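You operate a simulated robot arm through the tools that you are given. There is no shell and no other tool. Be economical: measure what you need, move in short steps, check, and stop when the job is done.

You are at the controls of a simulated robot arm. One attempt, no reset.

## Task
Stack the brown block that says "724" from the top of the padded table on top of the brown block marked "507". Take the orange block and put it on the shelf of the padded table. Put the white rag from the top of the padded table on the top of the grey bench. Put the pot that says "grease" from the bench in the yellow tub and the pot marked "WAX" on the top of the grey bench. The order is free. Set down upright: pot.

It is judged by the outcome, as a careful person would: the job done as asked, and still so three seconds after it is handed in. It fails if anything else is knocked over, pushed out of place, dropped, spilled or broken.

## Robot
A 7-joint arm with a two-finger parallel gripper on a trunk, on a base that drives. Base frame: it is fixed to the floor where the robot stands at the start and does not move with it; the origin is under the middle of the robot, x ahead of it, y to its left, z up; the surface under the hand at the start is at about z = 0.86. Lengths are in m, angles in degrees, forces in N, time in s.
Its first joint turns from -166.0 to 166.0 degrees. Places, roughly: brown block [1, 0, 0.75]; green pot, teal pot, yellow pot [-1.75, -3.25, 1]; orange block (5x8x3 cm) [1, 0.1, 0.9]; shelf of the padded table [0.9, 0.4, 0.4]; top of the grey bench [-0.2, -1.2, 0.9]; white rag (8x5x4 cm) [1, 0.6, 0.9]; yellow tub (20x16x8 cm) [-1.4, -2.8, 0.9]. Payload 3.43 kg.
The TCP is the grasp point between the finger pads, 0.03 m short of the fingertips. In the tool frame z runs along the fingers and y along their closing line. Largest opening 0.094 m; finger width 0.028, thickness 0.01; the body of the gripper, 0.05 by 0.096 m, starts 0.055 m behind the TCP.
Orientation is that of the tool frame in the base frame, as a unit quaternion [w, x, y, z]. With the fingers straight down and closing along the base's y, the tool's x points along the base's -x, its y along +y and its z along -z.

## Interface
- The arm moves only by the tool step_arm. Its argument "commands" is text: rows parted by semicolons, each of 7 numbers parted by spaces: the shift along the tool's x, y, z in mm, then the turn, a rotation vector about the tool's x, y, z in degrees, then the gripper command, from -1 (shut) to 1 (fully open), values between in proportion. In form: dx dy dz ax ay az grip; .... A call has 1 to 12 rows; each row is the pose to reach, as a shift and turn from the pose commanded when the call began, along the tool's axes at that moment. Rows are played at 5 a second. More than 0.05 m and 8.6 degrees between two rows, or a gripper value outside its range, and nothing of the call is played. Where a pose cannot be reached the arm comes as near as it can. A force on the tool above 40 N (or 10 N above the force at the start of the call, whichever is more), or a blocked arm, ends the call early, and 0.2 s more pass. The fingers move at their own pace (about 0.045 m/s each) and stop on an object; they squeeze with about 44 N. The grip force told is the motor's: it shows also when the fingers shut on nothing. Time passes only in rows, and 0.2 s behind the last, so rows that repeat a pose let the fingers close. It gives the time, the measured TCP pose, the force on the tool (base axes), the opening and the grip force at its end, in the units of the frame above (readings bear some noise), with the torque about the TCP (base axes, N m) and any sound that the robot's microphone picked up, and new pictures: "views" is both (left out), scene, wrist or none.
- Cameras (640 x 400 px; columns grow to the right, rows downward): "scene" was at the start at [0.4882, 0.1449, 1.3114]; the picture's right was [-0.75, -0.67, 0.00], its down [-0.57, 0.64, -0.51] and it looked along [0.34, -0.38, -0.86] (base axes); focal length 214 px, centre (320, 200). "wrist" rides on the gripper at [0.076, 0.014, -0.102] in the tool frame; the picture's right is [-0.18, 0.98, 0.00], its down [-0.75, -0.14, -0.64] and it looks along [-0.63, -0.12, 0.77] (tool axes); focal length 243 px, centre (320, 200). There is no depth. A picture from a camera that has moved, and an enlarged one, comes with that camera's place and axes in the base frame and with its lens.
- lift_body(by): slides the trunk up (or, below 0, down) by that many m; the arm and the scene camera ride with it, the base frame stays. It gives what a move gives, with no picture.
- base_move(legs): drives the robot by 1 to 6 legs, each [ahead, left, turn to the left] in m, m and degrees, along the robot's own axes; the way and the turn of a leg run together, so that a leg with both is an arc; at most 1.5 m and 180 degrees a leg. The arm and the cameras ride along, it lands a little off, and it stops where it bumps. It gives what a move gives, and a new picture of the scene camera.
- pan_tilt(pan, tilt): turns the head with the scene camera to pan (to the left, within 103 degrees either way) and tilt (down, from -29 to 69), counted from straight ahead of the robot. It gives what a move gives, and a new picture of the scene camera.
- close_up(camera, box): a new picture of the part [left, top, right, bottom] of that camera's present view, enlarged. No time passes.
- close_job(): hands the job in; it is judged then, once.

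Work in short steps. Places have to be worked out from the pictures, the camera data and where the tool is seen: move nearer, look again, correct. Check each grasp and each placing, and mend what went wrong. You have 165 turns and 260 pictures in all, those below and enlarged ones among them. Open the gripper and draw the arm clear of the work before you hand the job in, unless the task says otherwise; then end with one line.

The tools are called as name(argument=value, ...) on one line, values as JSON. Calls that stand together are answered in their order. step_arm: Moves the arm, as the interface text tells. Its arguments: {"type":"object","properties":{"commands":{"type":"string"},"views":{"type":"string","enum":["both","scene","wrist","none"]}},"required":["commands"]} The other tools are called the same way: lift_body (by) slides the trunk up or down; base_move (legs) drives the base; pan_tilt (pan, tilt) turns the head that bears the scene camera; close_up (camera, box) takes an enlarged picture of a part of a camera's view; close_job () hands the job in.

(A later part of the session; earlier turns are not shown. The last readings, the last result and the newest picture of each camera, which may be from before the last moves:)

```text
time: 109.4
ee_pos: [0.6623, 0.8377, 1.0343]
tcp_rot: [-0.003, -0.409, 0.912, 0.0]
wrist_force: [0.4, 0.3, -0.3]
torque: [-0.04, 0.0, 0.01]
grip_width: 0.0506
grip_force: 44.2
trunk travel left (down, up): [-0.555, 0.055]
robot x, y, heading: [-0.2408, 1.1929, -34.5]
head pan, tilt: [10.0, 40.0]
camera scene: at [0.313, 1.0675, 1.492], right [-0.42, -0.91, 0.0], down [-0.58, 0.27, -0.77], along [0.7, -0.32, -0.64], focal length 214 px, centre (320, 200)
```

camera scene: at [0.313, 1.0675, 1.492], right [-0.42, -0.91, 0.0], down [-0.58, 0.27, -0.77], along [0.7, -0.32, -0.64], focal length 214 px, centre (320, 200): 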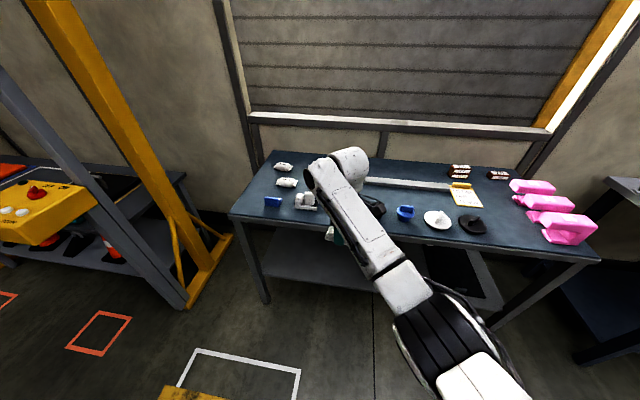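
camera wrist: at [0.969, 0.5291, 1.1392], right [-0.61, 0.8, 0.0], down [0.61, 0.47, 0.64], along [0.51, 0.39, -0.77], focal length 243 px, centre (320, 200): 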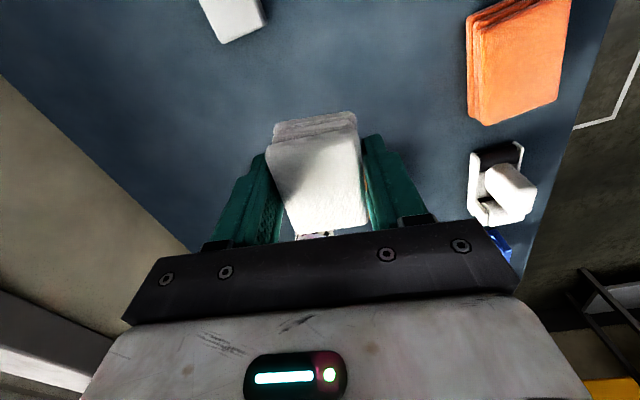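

I back slightly more and turn right 60° to view the corridor.

base_move(legs=[[-0.1, 0, 0], [0, 0, -60]])

pan_tilt(pan=-20, tilt=25)

```text
time: 113.2
ee_pos: [-0.1863, 0.2908, 1.0363]
tcp_rot: [-0.002, 0.106, 0.994, 0.002]
wrist_force: [-0.1, 0.0, -1.2]
torque: [0.01, 0.0, 0.03]
grip_width: 0.0478
grip_force: 44.0
trunk travel left (down, up): [-0.555, 0.055]
robot x, y, heading: [-0.3226, 1.2499, -94.8]
head pan, tilt: [10.0, 40.0]
camera scene: at [-0.1586, 0.7078, 1.492], right [-1.0, -0.09, 0.0], down [-0.06, 0.64, -0.77], along [0.07, -0.76, -0.64], focal length 214 px, centre (320, 200)
```

scene: 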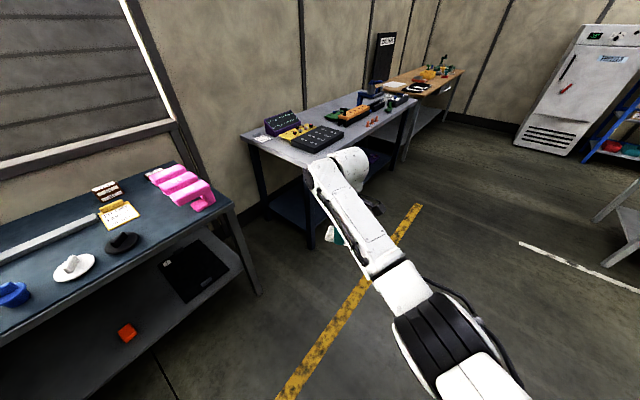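

```text
time: 114.2
ee_pos: [-0.1861, 0.2908, 1.0353]
tcp_rot: [-0.002, 0.106, 0.994, 0.002]
wrist_force: [0.5, -0.4, -0.6]
torque: [0.01, 0.0, -0.01]
grip_width: 0.0476
grip_force: 44.2
trunk travel left (down, up): [-0.555, 0.055]
robot x, y, heading: [-0.3242, 1.251, -95.3]
head pan, tilt: [-20.0, 25.0]
camera scene: at [-0.2049, 0.709, 1.5153], right [-0.91, 0.42, 0.0], down [0.18, 0.38, -0.91], along [-0.38, -0.82, -0.42], focal length 214 px, centre (320, 200)
```

scene: 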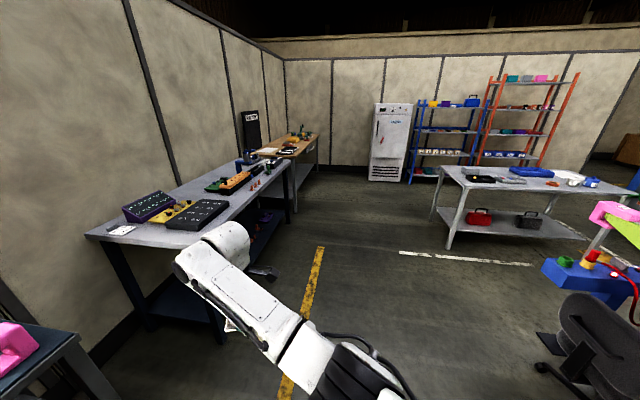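

The corridor is open. I drive parallel to the wall to come in front of the grey bench, then turn to face it.

base_move(legs=[[1.25, -0.69, 0], [0, 0, 61]])

pan_tilt(pan=0, tilt=35)

```text
time: 124.0
ee_pos: [-0.1886, -0.2785, 1.0354]
tcp_rot: [-0.003, -0.423, 0.906, 0.001]
wrist_force: [0.3, -0.3, -1.5]
torque: [0.02, -0.01, 0.02]
grip_width: 0.0467
grip_force: 44.5
trunk travel left (down, up): [-0.555, 0.055]
robot x, y, heading: [-1.1009, 0.0527, -32.9]
head pan, tilt: [-20.0, 25.0]
camera scene: at [-0.5671, -0.1007, 1.5154], right [-0.8, -0.6, 0.0], down [-0.26, 0.34, -0.91], along [0.55, -0.72, -0.42], focal length 214 px, centre (320, 200)
```

scene: 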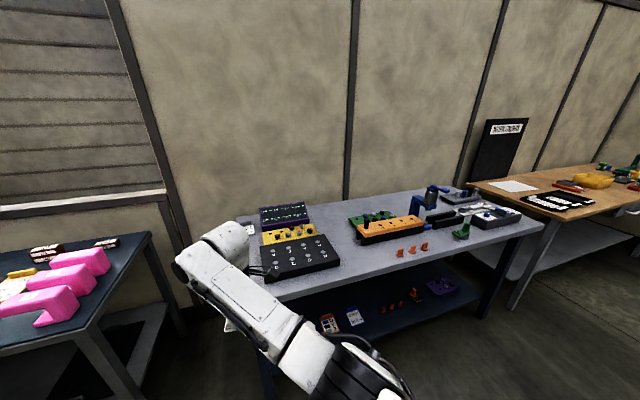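

```text
time: 124.8
ee_pos: [-0.1887, -0.2792, 1.035]
tcp_rot: [-0.003, -0.422, 0.906, 0.001]
wrist_force: [0.0, 0.0, -0.5]
torque: [0.0, 0.05, -0.01]
grip_width: 0.0468
grip_force: 44.3
trunk travel left (down, up): [-0.555, 0.055]
robot x, y, heading: [-1.1006, 0.0487, -32.8]
head pan, tilt: [0.0, 35.0]
camera scene: at [-0.5487, -0.0751, 1.4996], right [-0.54, -0.84, 0.0], down [-0.48, 0.31, -0.82], along [0.69, -0.45, -0.57], focal length 214 px, centre (320, 200)
```

scene: 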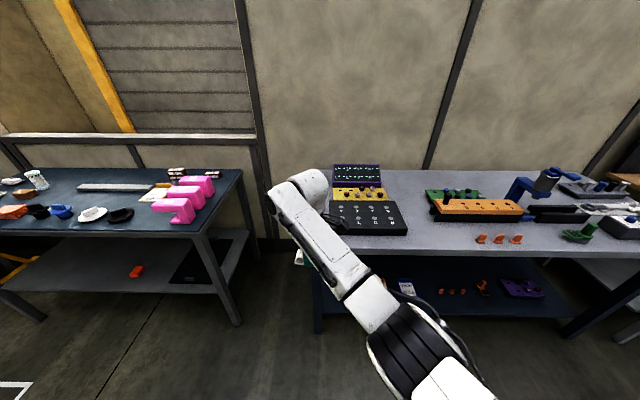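

I zoom on the grey bench to pick free spots for the rag and the WAX pot.

close_up(camera="scene", box=[300, 150, 640, 290])

```text
1.88 times, centred on (470, 220) of scene
camera zoom: at [-0.5487, -0.0751, 1.4996], right [-0.54, -0.84, 0.0], down [-0.48, 0.31, -0.82], along [0.69, -0.45, -0.57], focal length 404 px, centre (38, 162)
```

zoom: 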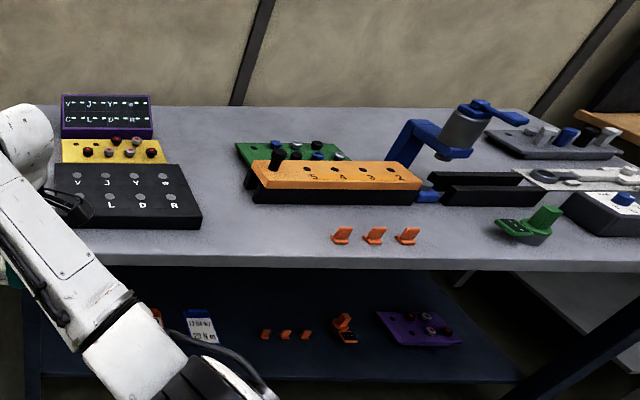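

Free spot: front strip between the keypad and the orange clips, around d=0.215, e=-0.815 (x≈-0.28, y≈-0.80). I move the base right and ahead to put the rag over it.

base_move(legs=[[0, -0.48, 0], [0.2, 0, 0]])

step_arm(commands="0 0 0 0 0 0 -1", views="wrist")

```text
time: 128.8
ee_pos: [-0.2825, -0.7907, 1.036]
tcp_rot: [-0.003, -0.424, 0.906, 0.0]
wrist_force: [0.4, 1.2, -0.4]
torque: [-0.03, -0.01, 0.02]
grip_width: 0.0466
grip_force: 44.1
trunk travel left (down, up): [-0.555, 0.055]
robot x, y, heading: [-1.196, -0.4665, -32.8]
head pan, tilt: [0.0, 35.0]
camera scene: at [-0.6436, -0.5885, 1.4996], right [-0.54, -0.84, 0.0], down [-0.48, 0.31, -0.82], along [0.69, -0.44, -0.57], focal length 214 px, centre (320, 200)
```

scene: 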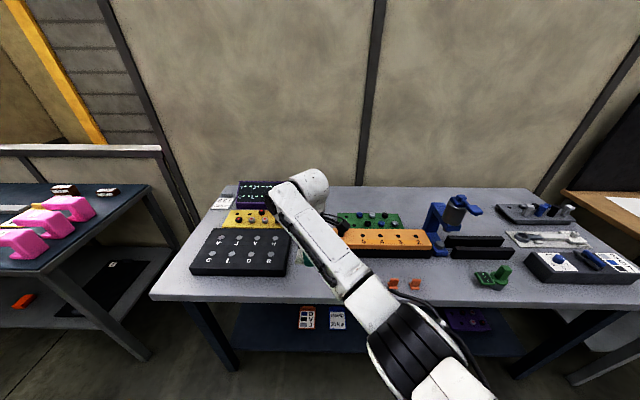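

```text
time: 129.2
ee_pos: [-0.2828, -0.791, 1.0353]
tcp_rot: [-0.002, -0.424, 0.906, 0.0]
wrist_force: [-0.3, -0.2, 0.3]
torque: [0.0, 0.0, 0.0]
grip_width: 0.0467
grip_force: 43.7
trunk travel left (down, up): [-0.555, 0.055]
robot x, y, heading: [-1.1937, -0.4656, -32.4]
head pan, tilt: [0.0, 35.0]
camera wrist: at [-0.3417, -0.8405, 1.1387], right [-0.64, 0.77, 0.0], down [0.6, 0.49, 0.64], along [0.49, 0.41, -0.77], focal length 243 px, centre (320, 200)
```

wrist: 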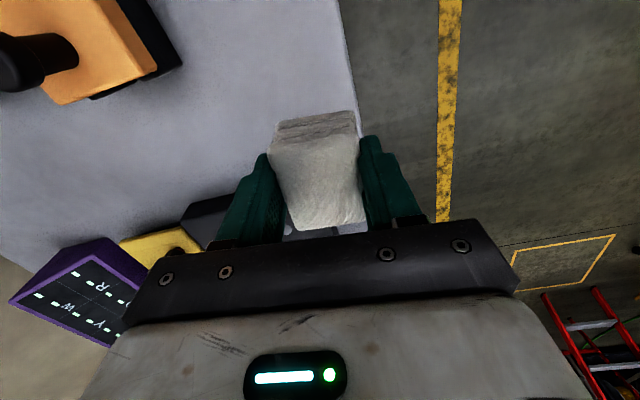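

The bench edge is 34 mm behind the rag's centre line, so I shift 55 mm further in and lower it.

step_arm(commands="0 -28 0 0 0 0 -1; 0 -55 0 0 0 0 -1; 0 -55 40 0 0 0 -1; 0 -55 75 0 0 0 -1; 0 -55 88 0 0 0 -1")

```text
time: 130.4
ee_pos: [-0.2551, -0.8136, 0.9596]
tcp_rot: [-0.006, -0.433, 0.901, 0.006]
wrist_force: [0.0, -0.4, -1.3]
torque: [0.0, 0.02, 0.02]
grip_width: 0.0467
grip_force: 43.9
out of reach, approached as far as the arm can: row 3, 4, 5
trunk travel left (down, up): [-0.555, 0.055]
robot x, y, heading: [-1.1966, -0.4675, -32.5]
head pan, tilt: [0.0, 35.0]
camera scene: at [-0.6434, -0.5886, 1.4996], right [-0.54, -0.84, 0.0], down [-0.48, 0.31, -0.82], along [0.69, -0.44, -0.57], focal length 214 px, centre (320, 200)
camera wrist: at [-0.3114, -0.8646, 1.0632], right [-0.65, 0.76, 0.01], down [0.59, 0.5, 0.64], along [0.47, 0.42, -0.77], focal length 243 px, centre (320, 200)
```

scene: 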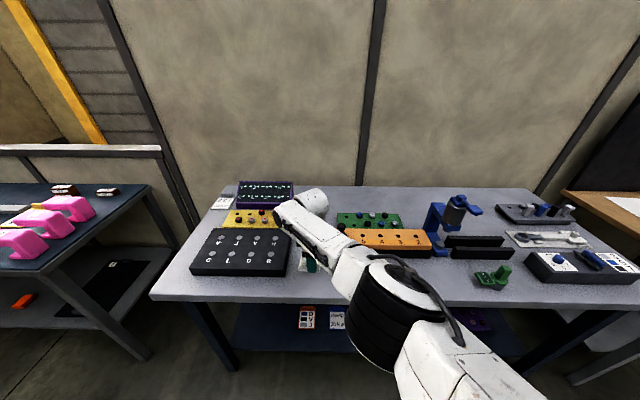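
wrist: 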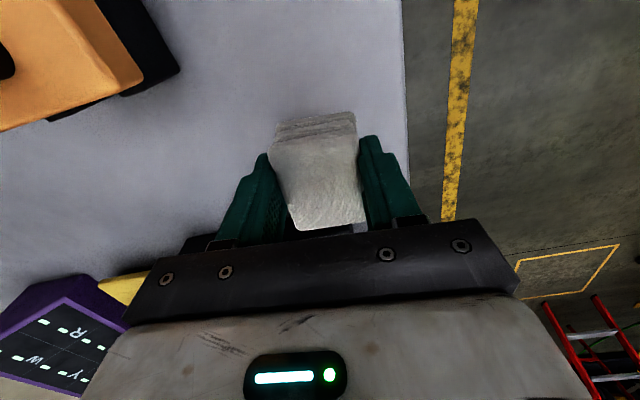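

Reach-limited again, but the rag is 3 cm inside the edge, which is fine. I lower it with the trunk.

lift_body(by=-0.022)

close_up(camera="scene", box=[260, 220, 360, 300])

```text
time: 131.1
ee_pos: [-0.2559, -0.8137, 0.9364]
tcp_rot: [-0.005, -0.433, 0.901, 0.005]
wrist_force: [0.5, -0.3, 0.7]
torque: [0.02, 0.02, -0.04]
grip_width: 0.0467
grip_force: 44.3
trunk travel left (down, up): [-0.533, 0.077]
robot x, y, heading: [-1.1951, -0.4643, -32.7]
head pan, tilt: [0.0, 35.0]
```

```text
5.00 times, centred on (310, 260) of scene
camera zoom: at [-0.6436, -0.5885, 1.4776], right [-0.54, -0.84, 0.0], down [-0.48, 0.31, -0.82], along [0.69, -0.44, -0.57], focal length 1072 px, centre (370, -100)
```

zoom: 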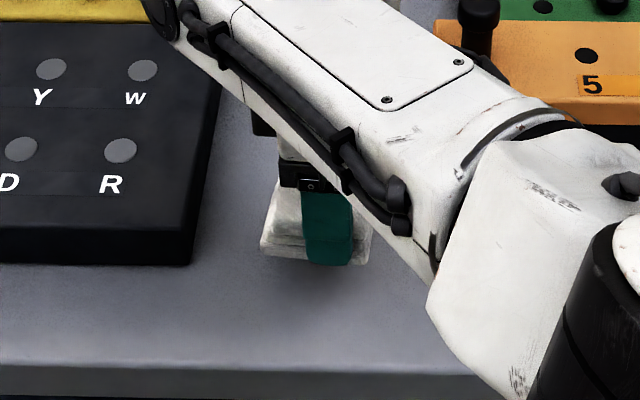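

Still slightly above the surface. I lower further in small steps.

lift_body(by=-0.012)

lift_body(by=-0.008)

close_up(camera="scene", box=[260, 220, 360, 300])

```text
time: 131.7
ee_pos: [-0.2553, -0.813, 0.9254]
tcp_rot: [-0.006, -0.432, 0.902, 0.006]
wrist_force: [-0.7, -0.4, -0.3]
torque: [0.02, -0.01, -0.04]
grip_width: 0.0466
grip_force: 43.6
trunk travel left (down, up): [-0.521, 0.089]
robot x, y, heading: [-1.2006, -0.4666, -32.8]
head pan, tilt: [0.0, 35.0]
```

```text
time: 132.3
ee_pos: [-0.2552, -0.8131, 0.9166]
tcp_rot: [-0.005, -0.433, 0.901, 0.007]
wrist_force: [0.0, 0.1, -0.3]
torque: [-0.01, -0.02, 0.0]
grip_width: 0.0468
grip_force: 44.1
trunk travel left (down, up): [-0.513, 0.097]
robot x, y, heading: [-1.196, -0.4681, -32.2]
head pan, tilt: [0.0, 35.0]
```

```text
5.00 times, centred on (310, 260) of scene
camera zoom: at [-0.6435, -0.5885, 1.4576], right [-0.54, -0.84, 0.0], down [-0.48, 0.31, -0.82], along [0.69, -0.44, -0.57], focal length 1072 px, centre (370, -100)
```

zoom: 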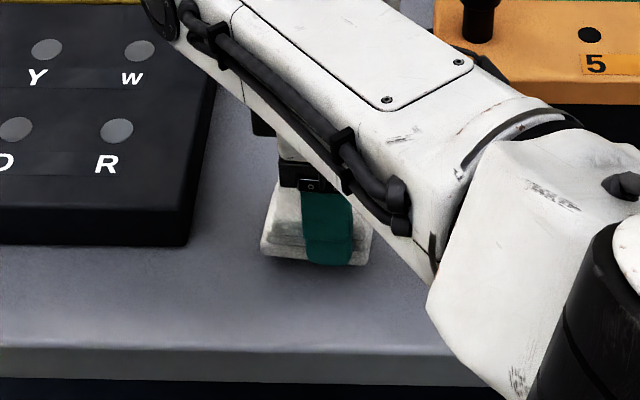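

Still a gap; bench top may be nearer 0.865. I continue.

lift_body(by=-0.009)

lift_body(by=-0.006)

close_up(camera="scene", box=[260, 220, 360, 300])

```text
time: 132.9
ee_pos: [-0.2548, -0.8135, 0.9085]
tcp_rot: [-0.006, -0.433, 0.901, 0.005]
wrist_force: [-0.5, 0.8, -0.9]
torque: [0.02, -0.01, 0.0]
grip_width: 0.0469
grip_force: 44.1
trunk travel left (down, up): [-0.504, 0.106]
robot x, y, heading: [-1.1963, -0.4667, -33.0]
head pan, tilt: [0.0, 35.0]
```

```text
time: 133.4
ee_pos: [-0.2551, -0.8129, 0.9022]
tcp_rot: [-0.006, -0.433, 0.901, 0.006]
wrist_force: [-0.2, 0.0, -0.5]
torque: [-0.03, 0.0, 0.03]
grip_width: 0.0467
grip_force: 44.2
trunk travel left (down, up): [-0.498, 0.112]
robot x, y, heading: [-1.1931, -0.4683, -32.7]
head pan, tilt: [0.0, 35.0]
```

```text
5.00 times, centred on (310, 260) of scene
camera zoom: at [-0.6435, -0.5885, 1.4426], right [-0.54, -0.84, 0.0], down [-0.48, 0.31, -0.82], along [0.69, -0.44, -0.57], focal length 1072 px, centre (370, -100)
```

zoom: 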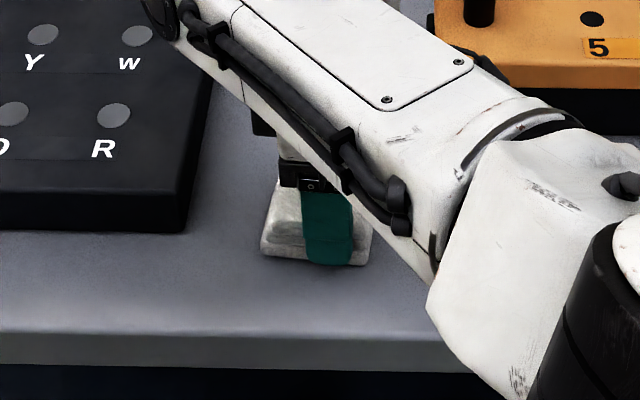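

lift_body(by=-0.005)

close_up(camera="scene", box=[280, 240, 340, 290])

```text
time: 134.0
ee_pos: [-0.2549, -0.8121, 0.9008]
tcp_rot: [-0.005, -0.434, 0.901, 0.003]
wrist_force: [-7.9, 0.4, 27.1]
torque: [-0.13, -0.38, -0.01]
grip_width: 0.0468
grip_force: 44.4
trunk travel left (down, up): [-0.493, 0.117]
robot x, y, heading: [-1.1983, -0.4682, -32.9]
head pan, tilt: [0.0, 35.0]
```

```text
8.00 times, centred on (310, 265) of scene
camera zoom: at [-0.6451, -0.5881, 1.4387], right [-0.54, -0.84, 0.0], down [-0.48, 0.31, -0.82], along [0.69, -0.44, -0.57], focal length 1716 px, centre (400, -320)
```

zoom: 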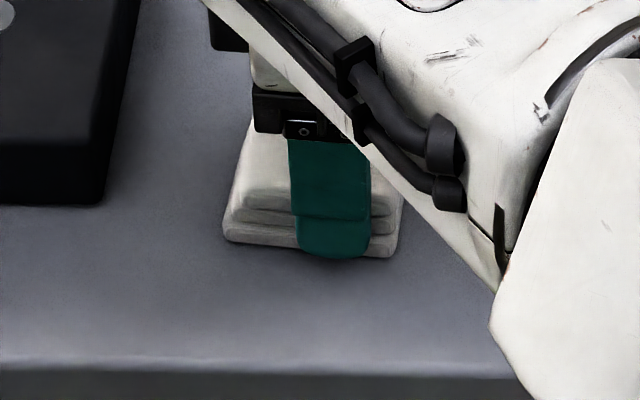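

Contact. I open the fingers and raise the hand with the trunk.

step_arm(commands="0 0 0 0 0 0 0.3; 0 0 0 0 0 0 0.7; 0 0 0 0 0 0 0.7; 0 0 0 0 0 0 0.7", views="none")

lift_body(by=0.115)

step_arm(commands="0 0 0 0 0 0 1", views="wrist")

```text
time: 135.0
ee_pos: [-0.2541, -0.8124, 0.8968]
tcp_rot: [-0.006, -0.433, 0.901, 0.005]
wrist_force: [-0.9, 0.1, 0.0]
torque: [0.0, -0.01, 0.01]
grip_width: 0.0799
grip_force: 0.1
trunk travel left (down, up): [-0.493, 0.117]
robot x, y, heading: [-1.1979, -0.4644, -32.8]
head pan, tilt: [0.0, 35.0]
```

```text
time: 136.4
ee_pos: [-0.2554, -0.813, 1.0121]
tcp_rot: [-0.006, -0.433, 0.901, 0.007]
wrist_force: [0.6, -0.5, 0.5]
torque: [0.01, 0.04, -0.04]
grip_width: 0.0801
grip_force: 0.1
trunk travel left (down, up): [-0.608, 0.002]
robot x, y, heading: [-1.1969, -0.4693, -32.8]
head pan, tilt: [0.0, 35.0]
```

```text
time: 136.8
ee_pos: [-0.255, -0.8129, 1.0124]
tcp_rot: [-0.007, -0.433, 0.901, 0.006]
wrist_force: [0.0, 0.5, -0.1]
torque: [0.0, -0.01, -0.02]
grip_width: 0.094
grip_force: 0.0
trunk travel left (down, up): [-0.608, 0.002]
robot x, y, heading: [-1.1963, -0.4643, -32.6]
head pan, tilt: [0.0, 35.0]
camera wrist: at [-0.3115, -0.8641, 1.1156], right [-0.65, 0.76, 0.01], down [0.59, 0.5, 0.64], along [0.47, 0.42, -0.77], focal length 243 px, centre (320, 200)
```

wrist: 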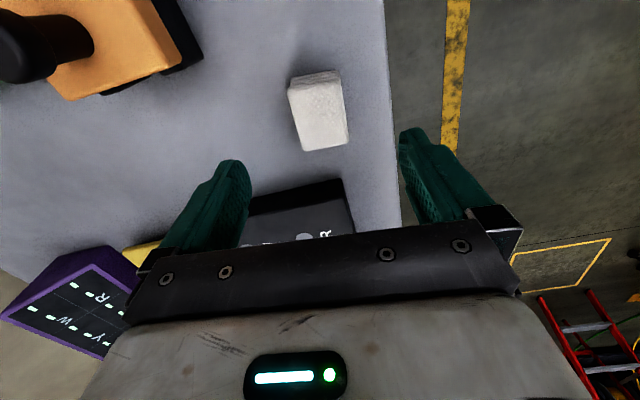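

The rag sits on the bench. Now I back off and strafe right along the wall toward the wooden bench with the pots.

base_move(legs=[[-0.25, 0, 0], [0, 0, -1.3], [0, -1.2, 0]])

pan_tilt(pan=-35, tilt=30)

```text
time: 144.7
ee_pos: [-1.1156, -1.6718, 1.0129]
tcp_rot: [-0.005, -0.436, 0.9, 0.007]
wrist_force: [0.5, 0.1, -0.1]
torque: [0.02, 0.0, 0.0]
grip_width: 0.0941
grip_force: 0.2
trunk travel left (down, up): [-0.608, 0.002]
robot x, y, heading: [-2.0604, -1.3322, -32.2]
head pan, tilt: [0.0, 35.0]
camera scene: at [-1.5069, -1.4504, 1.5526], right [-0.53, -0.85, 0.0], down [-0.49, 0.31, -0.82], along [0.69, -0.44, -0.57], focal length 214 px, centre (320, 200)
```

scene: 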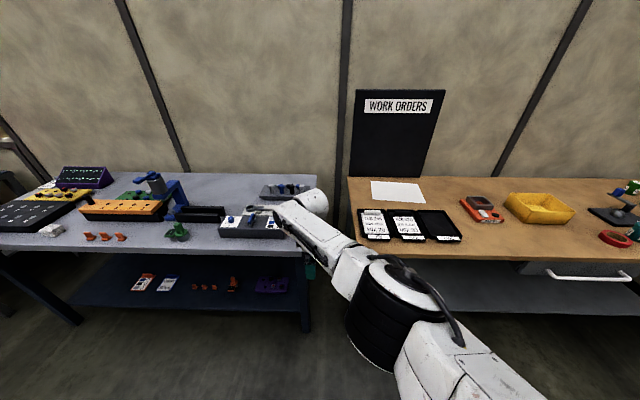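

```text
time: 145.7
ee_pos: [-1.1165, -1.673, 1.0121]
tcp_rot: [-0.006, -0.437, 0.9, 0.006]
wrist_force: [0.9, -0.3, -0.8]
torque: [0.0, 0.04, -0.04]
grip_width: 0.0937
grip_force: 0.1
trunk travel left (down, up): [-0.608, 0.002]
robot x, y, heading: [-2.062, -1.3306, -32.4]
head pan, tilt: [-35.0, 30.0]
camera scene: at [-1.5464, -1.4868, 1.5604], right [-0.92, -0.39, 0.0], down [-0.19, 0.46, -0.87], along [0.34, -0.8, -0.5], focal length 214 px, centre (320, 200)
```

scene: 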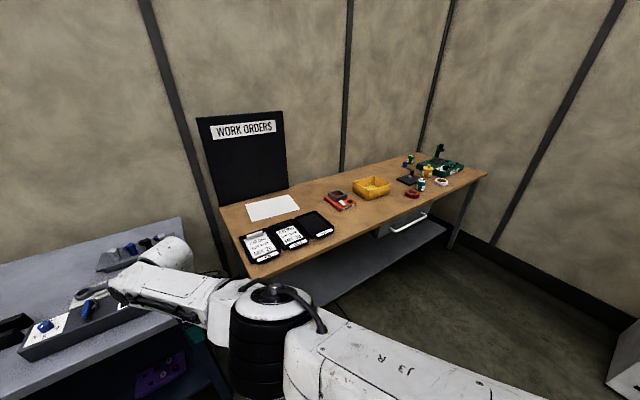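

The wooden bench with the tub and the pots is ahead right. I strafe 0.8 m more and look.

base_move(legs=[[0, 0, -1.6], [0, -0.85, 0]])

close_up(camera="scene", box=[140, 100, 460, 300])

```text
time: 150.5
ee_pos: [-1.6066, -2.4087, 1.0116]
tcp_rot: [-0.006, -0.418, 0.908, 0.005]
wrist_force: [0.2, 0.2, -0.4]
torque: [-0.02, 0.0, 0.02]
grip_width: 0.0941
grip_force: 0.0
trunk travel left (down, up): [-0.608, 0.002]
robot x, y, heading: [-2.5353, -2.0321, -34.4]
head pan, tilt: [-35.0, 30.0]
camera scene: at [-2.0289, -2.207, 1.5604], right [-0.94, -0.35, 0.0], down [-0.17, 0.47, -0.87], along [0.3, -0.81, -0.5], focal length 214 px, centre (320, 200)
```

scene: 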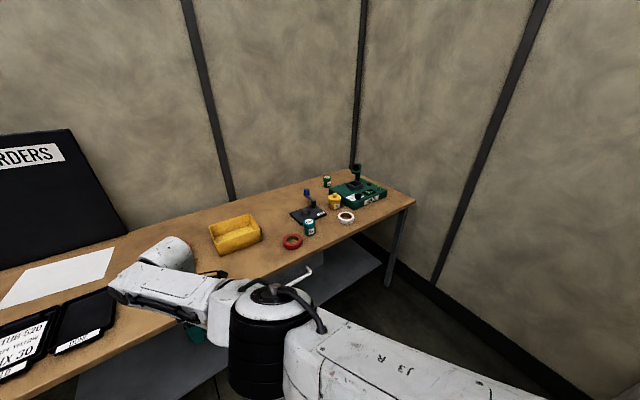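

```text
2.00 times, centred on (300, 200) of scene
camera zoom: at [-2.0289, -2.207, 1.5604], right [-0.94, -0.35, 0.0], down [-0.17, 0.47, -0.87], along [0.3, -0.81, -0.5], focal length 429 px, centre (360, 200)
```

zoom: 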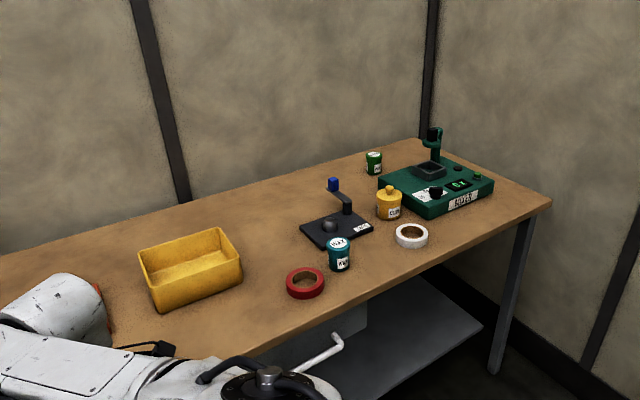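

I zoom on the pots to read their labels.

close_up(camera="scene", box=[290, 160, 390, 240])

```text
5.00 times, centred on (340, 200) of scene
camera zoom: at [-2.0289, -2.207, 1.5604], right [-0.94, -0.35, 0.0], down [-0.17, 0.47, -0.87], along [0.3, -0.81, -0.5], focal length 1072 px, centre (220, 200)
```

zoom: 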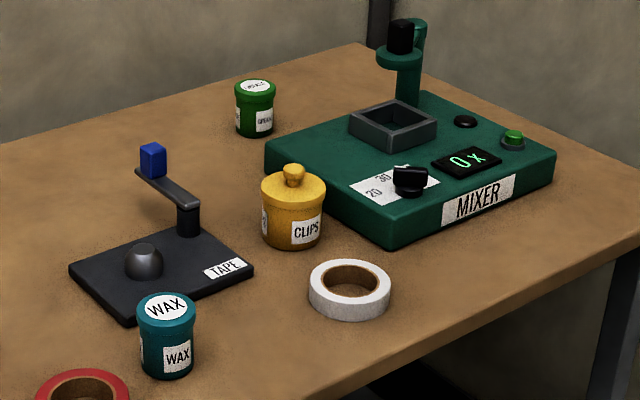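

WAX is the teal pot at about (-1.68, -3.00); the green one behind the mixer, at about (-1.59, -3.55), should be grease. I turn the tool back to closing along the bench and retract it 0.28 m, clear of the bench.

step_arm(commands="0 25 -5 0 0 7.6 1; 0 50 -10 0 0 15.2 1; 0 75 -15 0 0 22.8 1; 0 100 -20 0 0 30.4 1; 0 125 -25 0 0 38 1; 0 150 -30 0 0 45.6 1; 0 175 -35 0 0 53.2 1; 0 200 -40 0 0 60.8 1; 0 225 -45 0 0 68.4 1; 0 250 -50 0 0 76 1; 0 280 -55 0 0 83 1; 0 280 -55 0 0 83 1", views="scene")

```text
time: 153.1
ee_pos: [-1.8182, -2.2278, 1.0703]
tcp_rot: [-0.009, 0.288, 0.957, 0.0]
wrist_force: [0.5, 2.0, -0.1]
torque: [0.0, 0.0, 0.03]
grip_width: 0.0938
grip_force: 0.1
trunk travel left (down, up): [-0.608, 0.002]
robot x, y, heading: [-2.5378, -2.0314, -34.3]
head pan, tilt: [-35.0, 30.0]
camera scene: at [-2.0291, -2.207, 1.5605], right [-0.94, -0.35, 0.0], down [-0.17, 0.47, -0.87], along [0.3, -0.81, -0.5], focal length 214 px, centre (320, 200)
```

scene: 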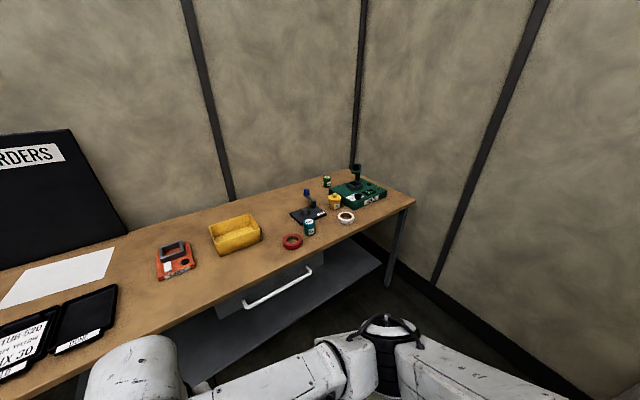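

I move to a stance in front of the pots: right 0.45 m, ahead 0.5 m, then check.

base_move(legs=[[0, -0.45, 0], [0.5, 0, 0]])

pan_tilt(pan=-20, tilt=45)

```text
time: 155.9
ee_pos: [-2.0497, -2.6079, 1.0725]
tcp_rot: [-0.009, 0.333, 0.943, 0.0]
wrist_force: [-1.1, -0.3, -0.5]
torque: [0.01, 0.0, -0.01]
grip_width: 0.0941
grip_force: 0.1
trunk travel left (down, up): [-0.608, 0.002]
robot x, y, heading: [-2.7487, -2.3443, -39.6]
head pan, tilt: [-35.0, 30.0]
stopped in leg 1: the robot was blocked; the commanded pose is now the measured one
camera scene: at [-2.2574, -2.5657, 1.5605], right [-0.96, -0.26, 0.0], down [-0.13, 0.48, -0.87], along [0.23, -0.84, -0.5], focal length 214 px, centre (320, 200)
```

scene: 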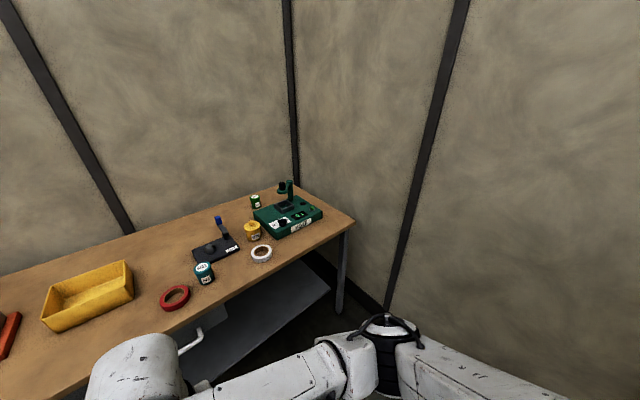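

```text
time: 156.7
ee_pos: [-2.0501, -2.608, 1.0726]
tcp_rot: [-0.008, 0.333, 0.943, 0.001]
wrist_force: [0.0, 0.0, 0.2]
torque: [0.01, 0.0, 0.03]
grip_width: 0.0941
grip_force: 0.0
trunk travel left (down, up): [-0.608, 0.002]
robot x, y, heading: [-2.7472, -2.3473, -39.8]
head pan, tilt: [-20.0, 45.0]
camera scene: at [-2.2401, -2.5485, 1.5379], right [-0.86, -0.5, 0.0], down [-0.36, 0.61, -0.71], along [0.36, -0.61, -0.71], focal length 214 px, centre (320, 200)
```

scene: 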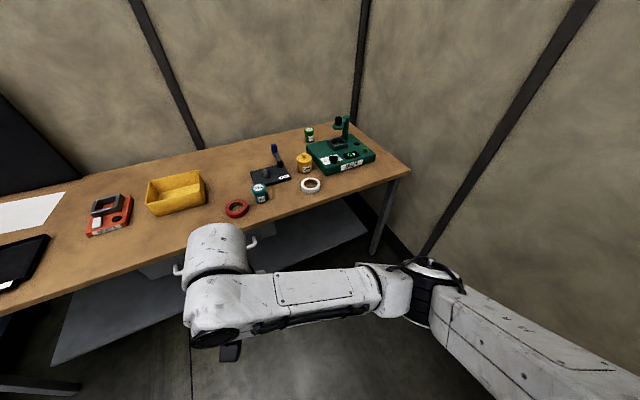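

Something on the right (fridge side) blocked the move. I pull left 0.1 m, re-square and look right to see what it was.

base_move(legs=[[0.05, 0.12, 0], [0, 0, 5.6]])

pan_tilt(pan=-95, tilt=25)

```text
time: 158.5
ee_pos: [-1.9096, -2.4753, 1.071]
tcp_rot: [-0.008, 0.285, 0.958, 0.002]
wrist_force: [0.5, 0.8, 0.3]
torque: [0.02, 0.05, 0.02]
grip_width: 0.0939
grip_force: 0.0
trunk travel left (down, up): [-0.608, 0.002]
robot x, y, heading: [-2.6308, -2.2819, -34.0]
head pan, tilt: [-20.0, 45.0]
camera scene: at [-2.105, -2.4354, 1.5378], right [-0.81, -0.59, 0.0], down [-0.41, 0.57, -0.71], along [0.41, -0.57, -0.71], focal length 214 px, centre (320, 200)
```

scene: 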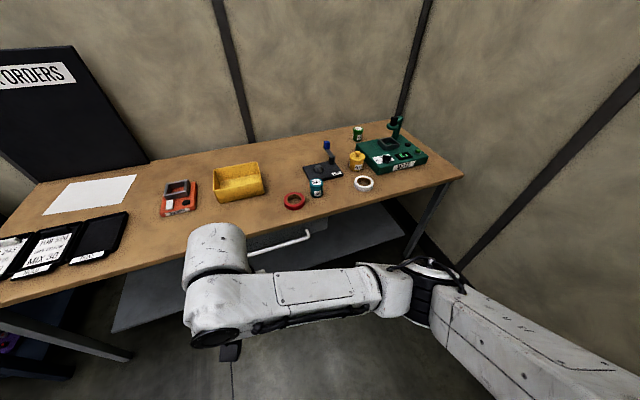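

```text
time: 160.0
ee_pos: [-1.9092, -2.4748, 1.0724]
tcp_rot: [-0.008, 0.285, 0.959, 0.001]
wrist_force: [0.2, 0.1, 0.3]
torque: [0.04, 0.0, 0.03]
grip_width: 0.0941
grip_force: 0.1
trunk travel left (down, up): [-0.608, 0.002]
robot x, y, heading: [-2.6287, -2.2818, -34.2]
head pan, tilt: [-95.0, 25.0]
camera scene: at [-2.2108, -2.441, 1.5684], right [-0.78, 0.63, 0.0], down [0.27, 0.33, -0.91], along [-0.57, -0.7, -0.42], focal length 214 px, centre (320, 200)
```

scene: 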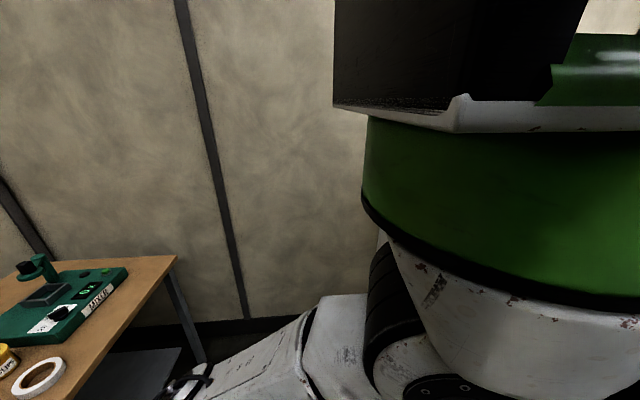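

The obstruction isn't visible from here; moving forward gets clear of it. I go ahead 0.55 m and turn slightly to square with this bench (it's ~7° skewed).

base_move(legs=[[0.55, 0, 0], [0, 0, -7]])

pan_tilt(pan=-15, tilt=45)

```text
time: 163.7
ee_pos: [-1.4834, -2.8528, 1.0724]
tcp_rot: [-0.008, 0.338, 0.941, 0.001]
wrist_force: [-0.3, 1.3, -0.1]
torque: [-0.02, 0.02, -0.03]
grip_width: 0.0939
grip_force: 0.1
trunk travel left (down, up): [-0.608, 0.002]
robot x, y, heading: [-2.175, -2.5847, -40.3]
head pan, tilt: [-95.0, 25.0]
camera scene: at [-1.7787, -2.787, 1.5684], right [-0.7, 0.71, 0.0], down [0.3, 0.3, -0.91], along [-0.64, -0.64, -0.42], focal length 214 px, centre (320, 200)
```

scene: 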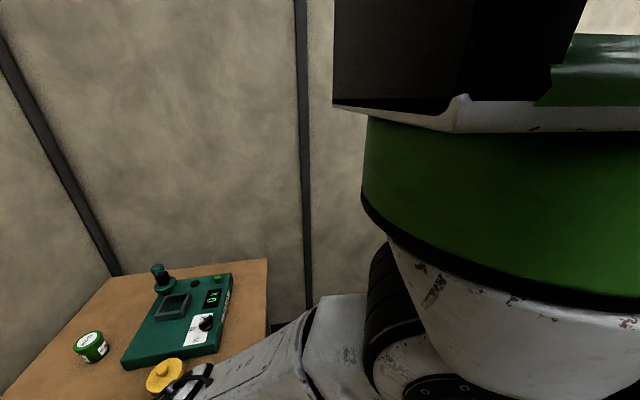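

```text
time: 165.2
ee_pos: [-1.4831, -2.8544, 1.0715]
tcp_rot: [-0.007, 0.338, 0.941, 0.001]
wrist_force: [-0.3, -0.1, -1.2]
torque: [-0.03, 0.01, 0.02]
grip_width: 0.0941
grip_force: 0.0
trunk travel left (down, up): [-0.608, 0.002]
robot x, y, heading: [-2.1767, -2.5871, -40.2]
head pan, tilt: [-15.0, 45.0]
camera scene: at [-1.667, -2.7892, 1.5378], right [-0.82, -0.57, 0.0], down [-0.4, 0.58, -0.71], along [0.4, -0.58, -0.71], focal length 214 px, centre (320, 200)
```

scene: 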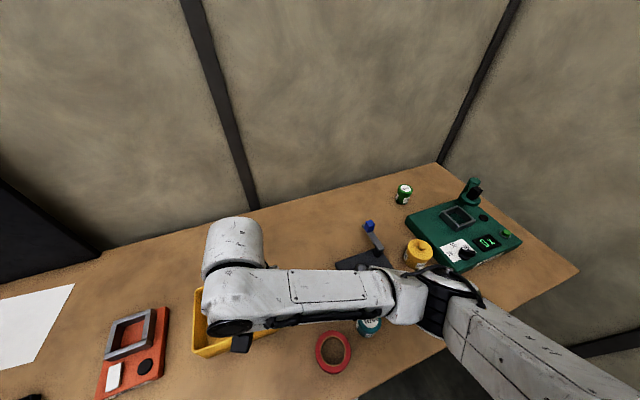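

I check the green pot's label.

close_up(camera="scene", box=[370, 170, 450, 220])

```text
8.00 times, centred on (410, 195) of scene
camera zoom: at [-1.667, -2.7892, 1.5378], right [-0.82, -0.57, 0.0], down [-0.4, 0.58, -0.71], along [0.4, -0.58, -0.71], focal length 1716 px, centre (-400, 240)
```

zoom: 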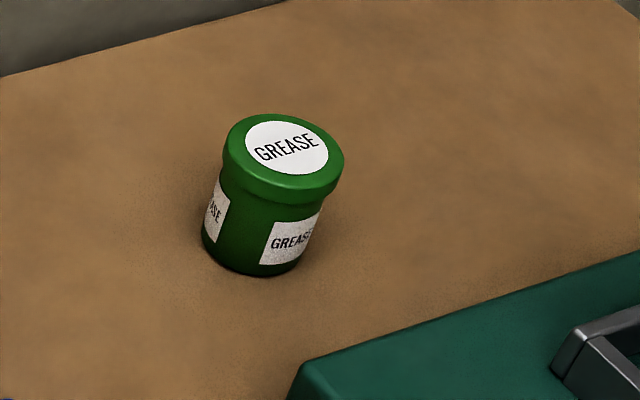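

Confirmed GREASE, at about (-1.583, -3.545). I raise the hand 10 cm (the tape stand's knob is ~1.02 high), then move base right 0.28 and ahead 0.12.

step_arm(commands="0 0 -50 0 0 0 1; 0 0 -100 0 0 0 1; 0 0 -100 0 0 0 1", views="none")

base_move(legs=[[0, -0.28, 0], [0.12, 0, 0]])

```text
time: 166.0
ee_pos: [-1.4818, -2.8562, 1.1743]
tcp_rot: [-0.008, 0.337, 0.941, 0.001]
wrist_force: [0.1, 0.3, 0.7]
torque: [0.0, 0.05, 0.03]
grip_width: 0.0943
grip_force: 0.1
trunk travel left (down, up): [-0.608, 0.002]
robot x, y, heading: [-2.1793, -2.5862, -40.6]
head pan, tilt: [-15.0, 45.0]
```

```text
time: 168.8
ee_pos: [-1.5757, -3.1498, 1.1735]
tcp_rot: [-0.008, 0.338, 0.941, 0.001]
wrist_force: [-0.5, -0.3, -0.1]
torque: [0.03, 0.01, 0.0]
grip_width: 0.094
grip_force: 0.0
trunk travel left (down, up): [-0.608, 0.002]
robot x, y, heading: [-2.2694, -2.8805, -40.5]
head pan, tilt: [-15.0, 45.0]
camera scene: at [-1.7604, -3.083, 1.5378], right [-0.82, -0.57, 0.0], down [-0.4, 0.58, -0.71], along [0.4, -0.58, -0.71], focal length 214 px, centre (320, 200)
```

scene: 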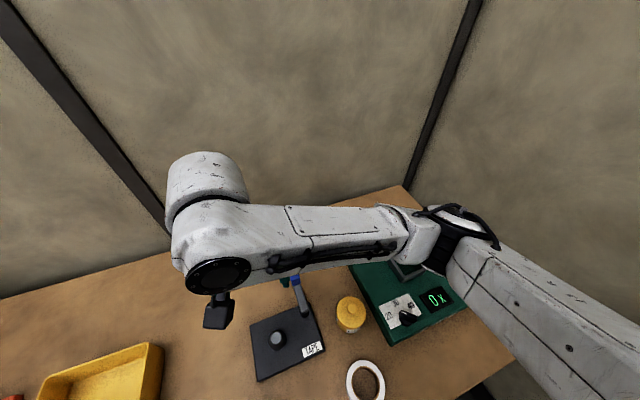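

I extend the hand toward the grease pot in two stages, at z 1.17.

step_arm(commands="-28 -34 0 0 -0.9 0 1; -56 -68 0 0 -0.9 0 1; -84 -102 0 0 -0.9 0 1; -112 -136 0 0 -0.9 0 1; -140 -170 0 0 -0.9 0 1; -140 -170 0 0 -0.9 0 1")

```text
time: 170.2
ee_pos: [-1.575, -3.371, 1.1709]
tcp_rot: [-0.001, 0.338, 0.941, -0.001]
wrist_force: [-0.4, -1.0, 0.7]
torque: [-0.01, 0.0, -0.01]
grip_width: 0.0939
grip_force: 0.0
trunk travel left (down, up): [-0.608, 0.002]
robot x, y, heading: [-2.27, -2.8753, -40.3]
head pan, tilt: [-15.0, 45.0]
camera scene: at [-1.7605, -3.0833, 1.5378], right [-0.82, -0.57, 0.0], down [-0.4, 0.58, -0.71], along [0.4, -0.58, -0.71], focal length 214 px, centre (320, 200)
camera wrist: at [-1.6237, -3.3112, 1.2741], right [0.77, 0.64, 0.0], down [0.49, -0.59, 0.64], along [0.41, -0.5, -0.77], focal length 243 px, centre (320, 200)
```

scene: 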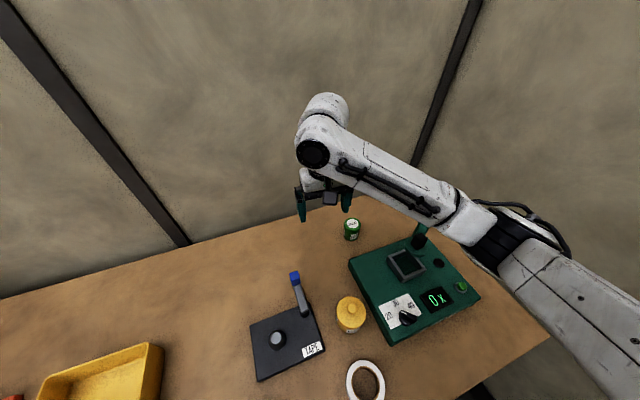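
wrist: 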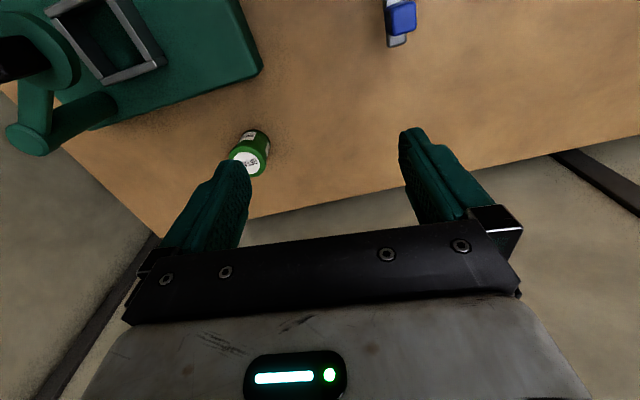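

The grease pot is at tool (-106, -132) mm. I go over it and come down some.

step_arm(commands="-26 -33 0 0 0 0 1; -53 -66 0 0 0 0 1; -80 -99 0 0 0 0 1; -106 -132 0 0 0 0 1; -106 -132 45 0 0 0 1; -106 -132 90 0 0 0 1; -106 -132 90 0 0 0 1")

```text
time: 171.8
ee_pos: [-1.5772, -3.5385, 1.0799]
tcp_rot: [-0.001, 0.338, 0.941, -0.002]
wrist_force: [0.8, 0.3, 0.2]
torque: [-0.05, 0.0, 0.01]
grip_width: 0.0942
grip_force: 0.0
trunk travel left (down, up): [-0.608, 0.002]
robot x, y, heading: [-2.2698, -2.879, -40.4]
head pan, tilt: [-15.0, 45.0]
camera scene: at [-1.7603, -3.0832, 1.5378], right [-0.82, -0.57, 0.0], down [-0.4, 0.58, -0.71], along [0.4, -0.58, -0.71], focal length 214 px, centre (320, 200)
camera wrist: at [-1.6255, -3.4794, 1.1827], right [0.77, 0.64, 0.0], down [0.49, -0.59, 0.64], along [0.41, -0.5, -0.77], focal length 243 px, centre (320, 200)
```

scene: 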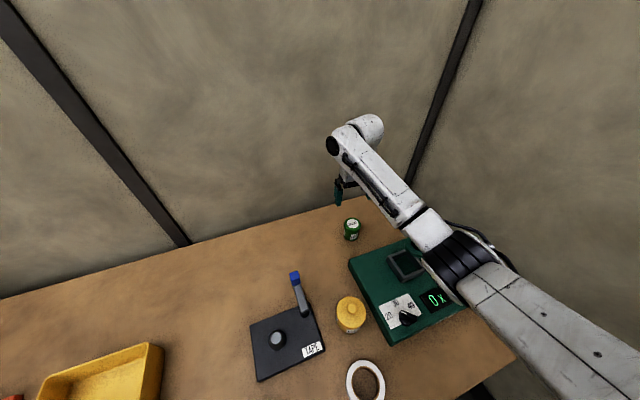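
wrist: 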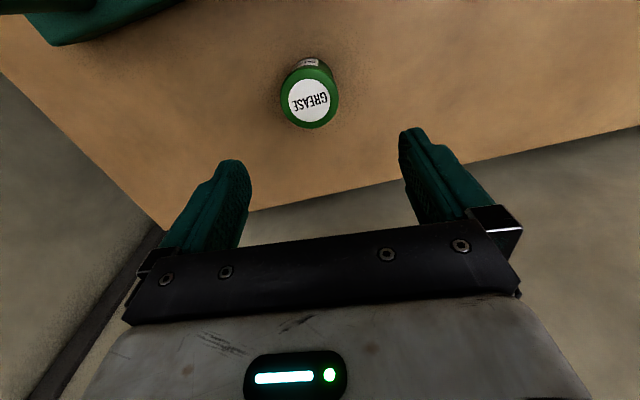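

The pot is 11 mm off along y. I align and descend in stages, watching the elbow over the mixer.

step_arm(commands="2 -11.5 0 0 0 0 1; 2 -11.5 35 0 0 0 1; 2 -11.5 70 0 0 0 1; 2 -11.5 70 0 0 0 1")

```text
time: 172.8
ee_pos: [-1.586, -3.548, 1.0116]
tcp_rot: [-0.001, 0.339, 0.941, -0.003]
wrist_force: [0.2, -0.5, 0.6]
torque: [0.0, 0.0, 0.0]
grip_width: 0.0939
grip_force: 0.1
trunk travel left (down, up): [-0.608, 0.002]
robot x, y, heading: [-2.2707, -2.8799, -40.4]
head pan, tilt: [-15.0, 45.0]
camera scene: at [-1.7603, -3.0832, 1.5378], right [-0.82, -0.57, 0.0], down [-0.4, 0.58, -0.71], along [0.4, -0.58, -0.71], focal length 214 px, centre (320, 200)
camera wrist: at [-1.636, -3.4877, 1.1136], right [0.77, 0.64, 0.0], down [0.49, -0.59, 0.64], along [0.41, -0.5, -0.77], focal length 243 px, centre (320, 200)
```

scene: 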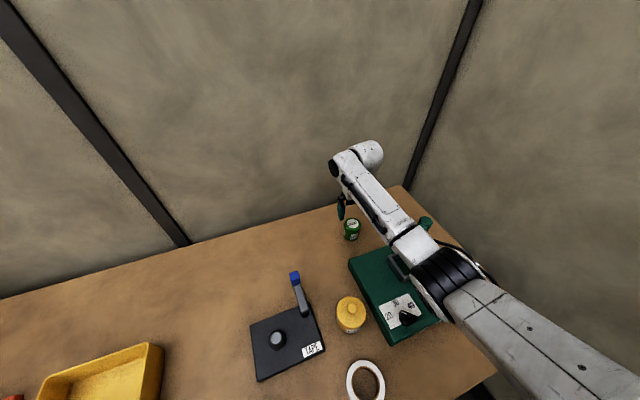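
wrist: 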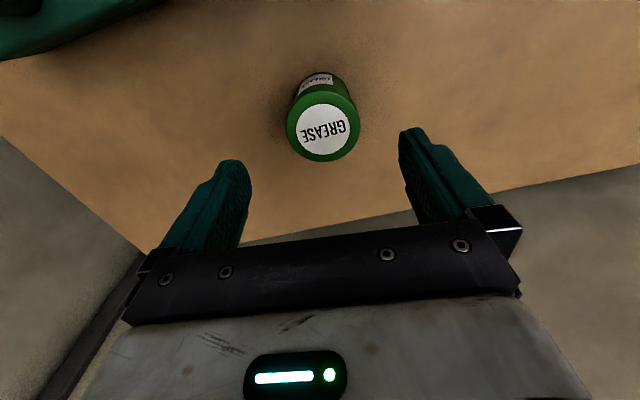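

Pot is centred. Before descending on I zoom to judge the elbow's height above the mixer.

close_up(camera="scene", box=[320, 130, 520, 350])

pan_tilt(pan=-60, tilt=40)

```text
1.82 times, centred on (420, 240) of scene
camera zoom: at [-1.7603, -3.0832, 1.5378], right [-0.82, -0.57, 0.0], down [-0.4, 0.58, -0.71], along [0.4, -0.58, -0.71], focal length 390 px, centre (138, 127)
```

zoom: 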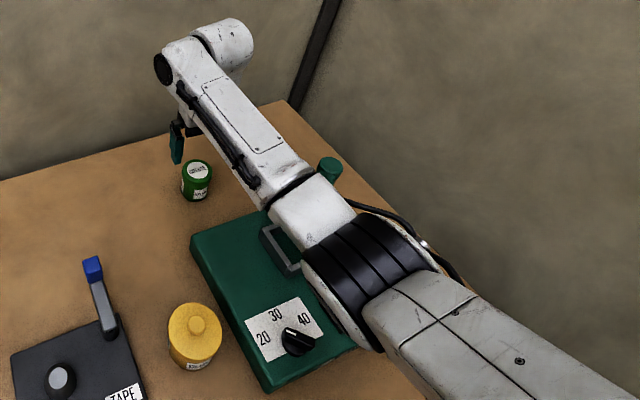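

```text
time: 173.9
ee_pos: [-1.5872, -3.5471, 1.011]
tcp_rot: [0.0, 0.339, 0.941, -0.001]
wrist_force: [0.1, 0.9, -0.4]
torque: [0.01, -0.01, 0.0]
grip_width: 0.0941
grip_force: 0.1
trunk travel left (down, up): [-0.608, 0.002]
robot x, y, heading: [-2.2668, -2.8774, -40.4]
head pan, tilt: [-60.0, 40.0]
camera scene: at [-1.8219, -3.0998, 1.5451], right [-0.98, 0.18, 0.0], down [0.12, 0.63, -0.77], along [-0.14, -0.75, -0.64], focal length 214 px, centre (320, 200)
```

scene: 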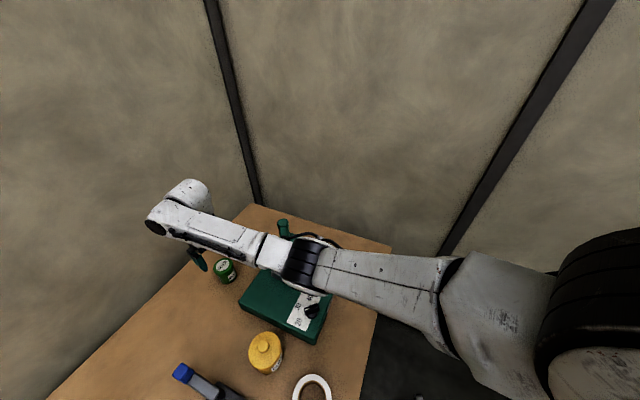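

Parallax between the two head views puts the elbow at z ≈1.23, safely high. I descend to the pot and grip gently at lid height.

step_arm(commands="-3 2 35 0 0 0 1; -3 2 70 0 0 0 1; -3 2 100 0 0 0 1; -3 2 100 0 0 0 1; -3 2 100 0 0 0 -1; -3 2 100 0 0 0 -1; -3 2 100 0 0 0 -1; -3 2 100 0 0 0 -1")

```text
time: 175.7
ee_pos: [-1.585, -3.548, 0.9126]
tcp_rot: [-0.001, 0.339, 0.941, -0.001]
wrist_force: [1.0, -0.2, -0.4]
torque: [0.01, -0.04, -0.01]
grip_width: 0.0591
grip_force: 44.1
trunk travel left (down, up): [-0.608, 0.002]
robot x, y, heading: [-2.2742, -2.8747, -40.3]
head pan, tilt: [-60.0, 40.0]
camera scene: at [-1.8219, -3.0998, 1.5451], right [-0.98, 0.18, 0.0], down [0.12, 0.63, -0.77], along [-0.14, -0.75, -0.64], focal length 214 px, centre (320, 200)
camera wrist: at [-1.6331, -3.4883, 1.0147], right [0.77, 0.64, 0.0], down [0.49, -0.59, 0.64], along [0.41, -0.5, -0.77], focal length 243 px, centre (320, 200)
```

scene: 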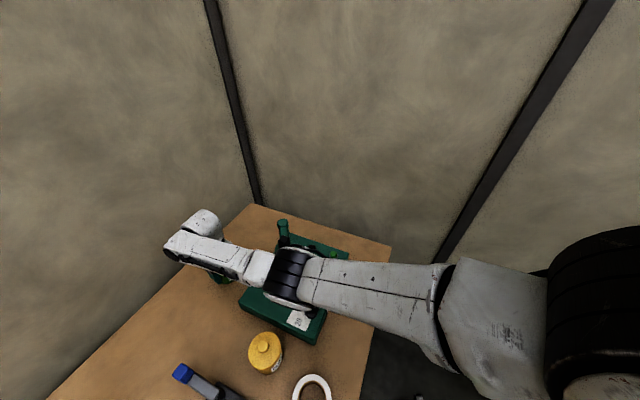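
wrist: 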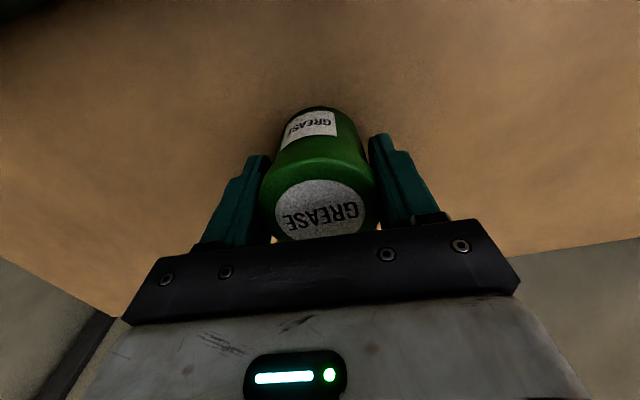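

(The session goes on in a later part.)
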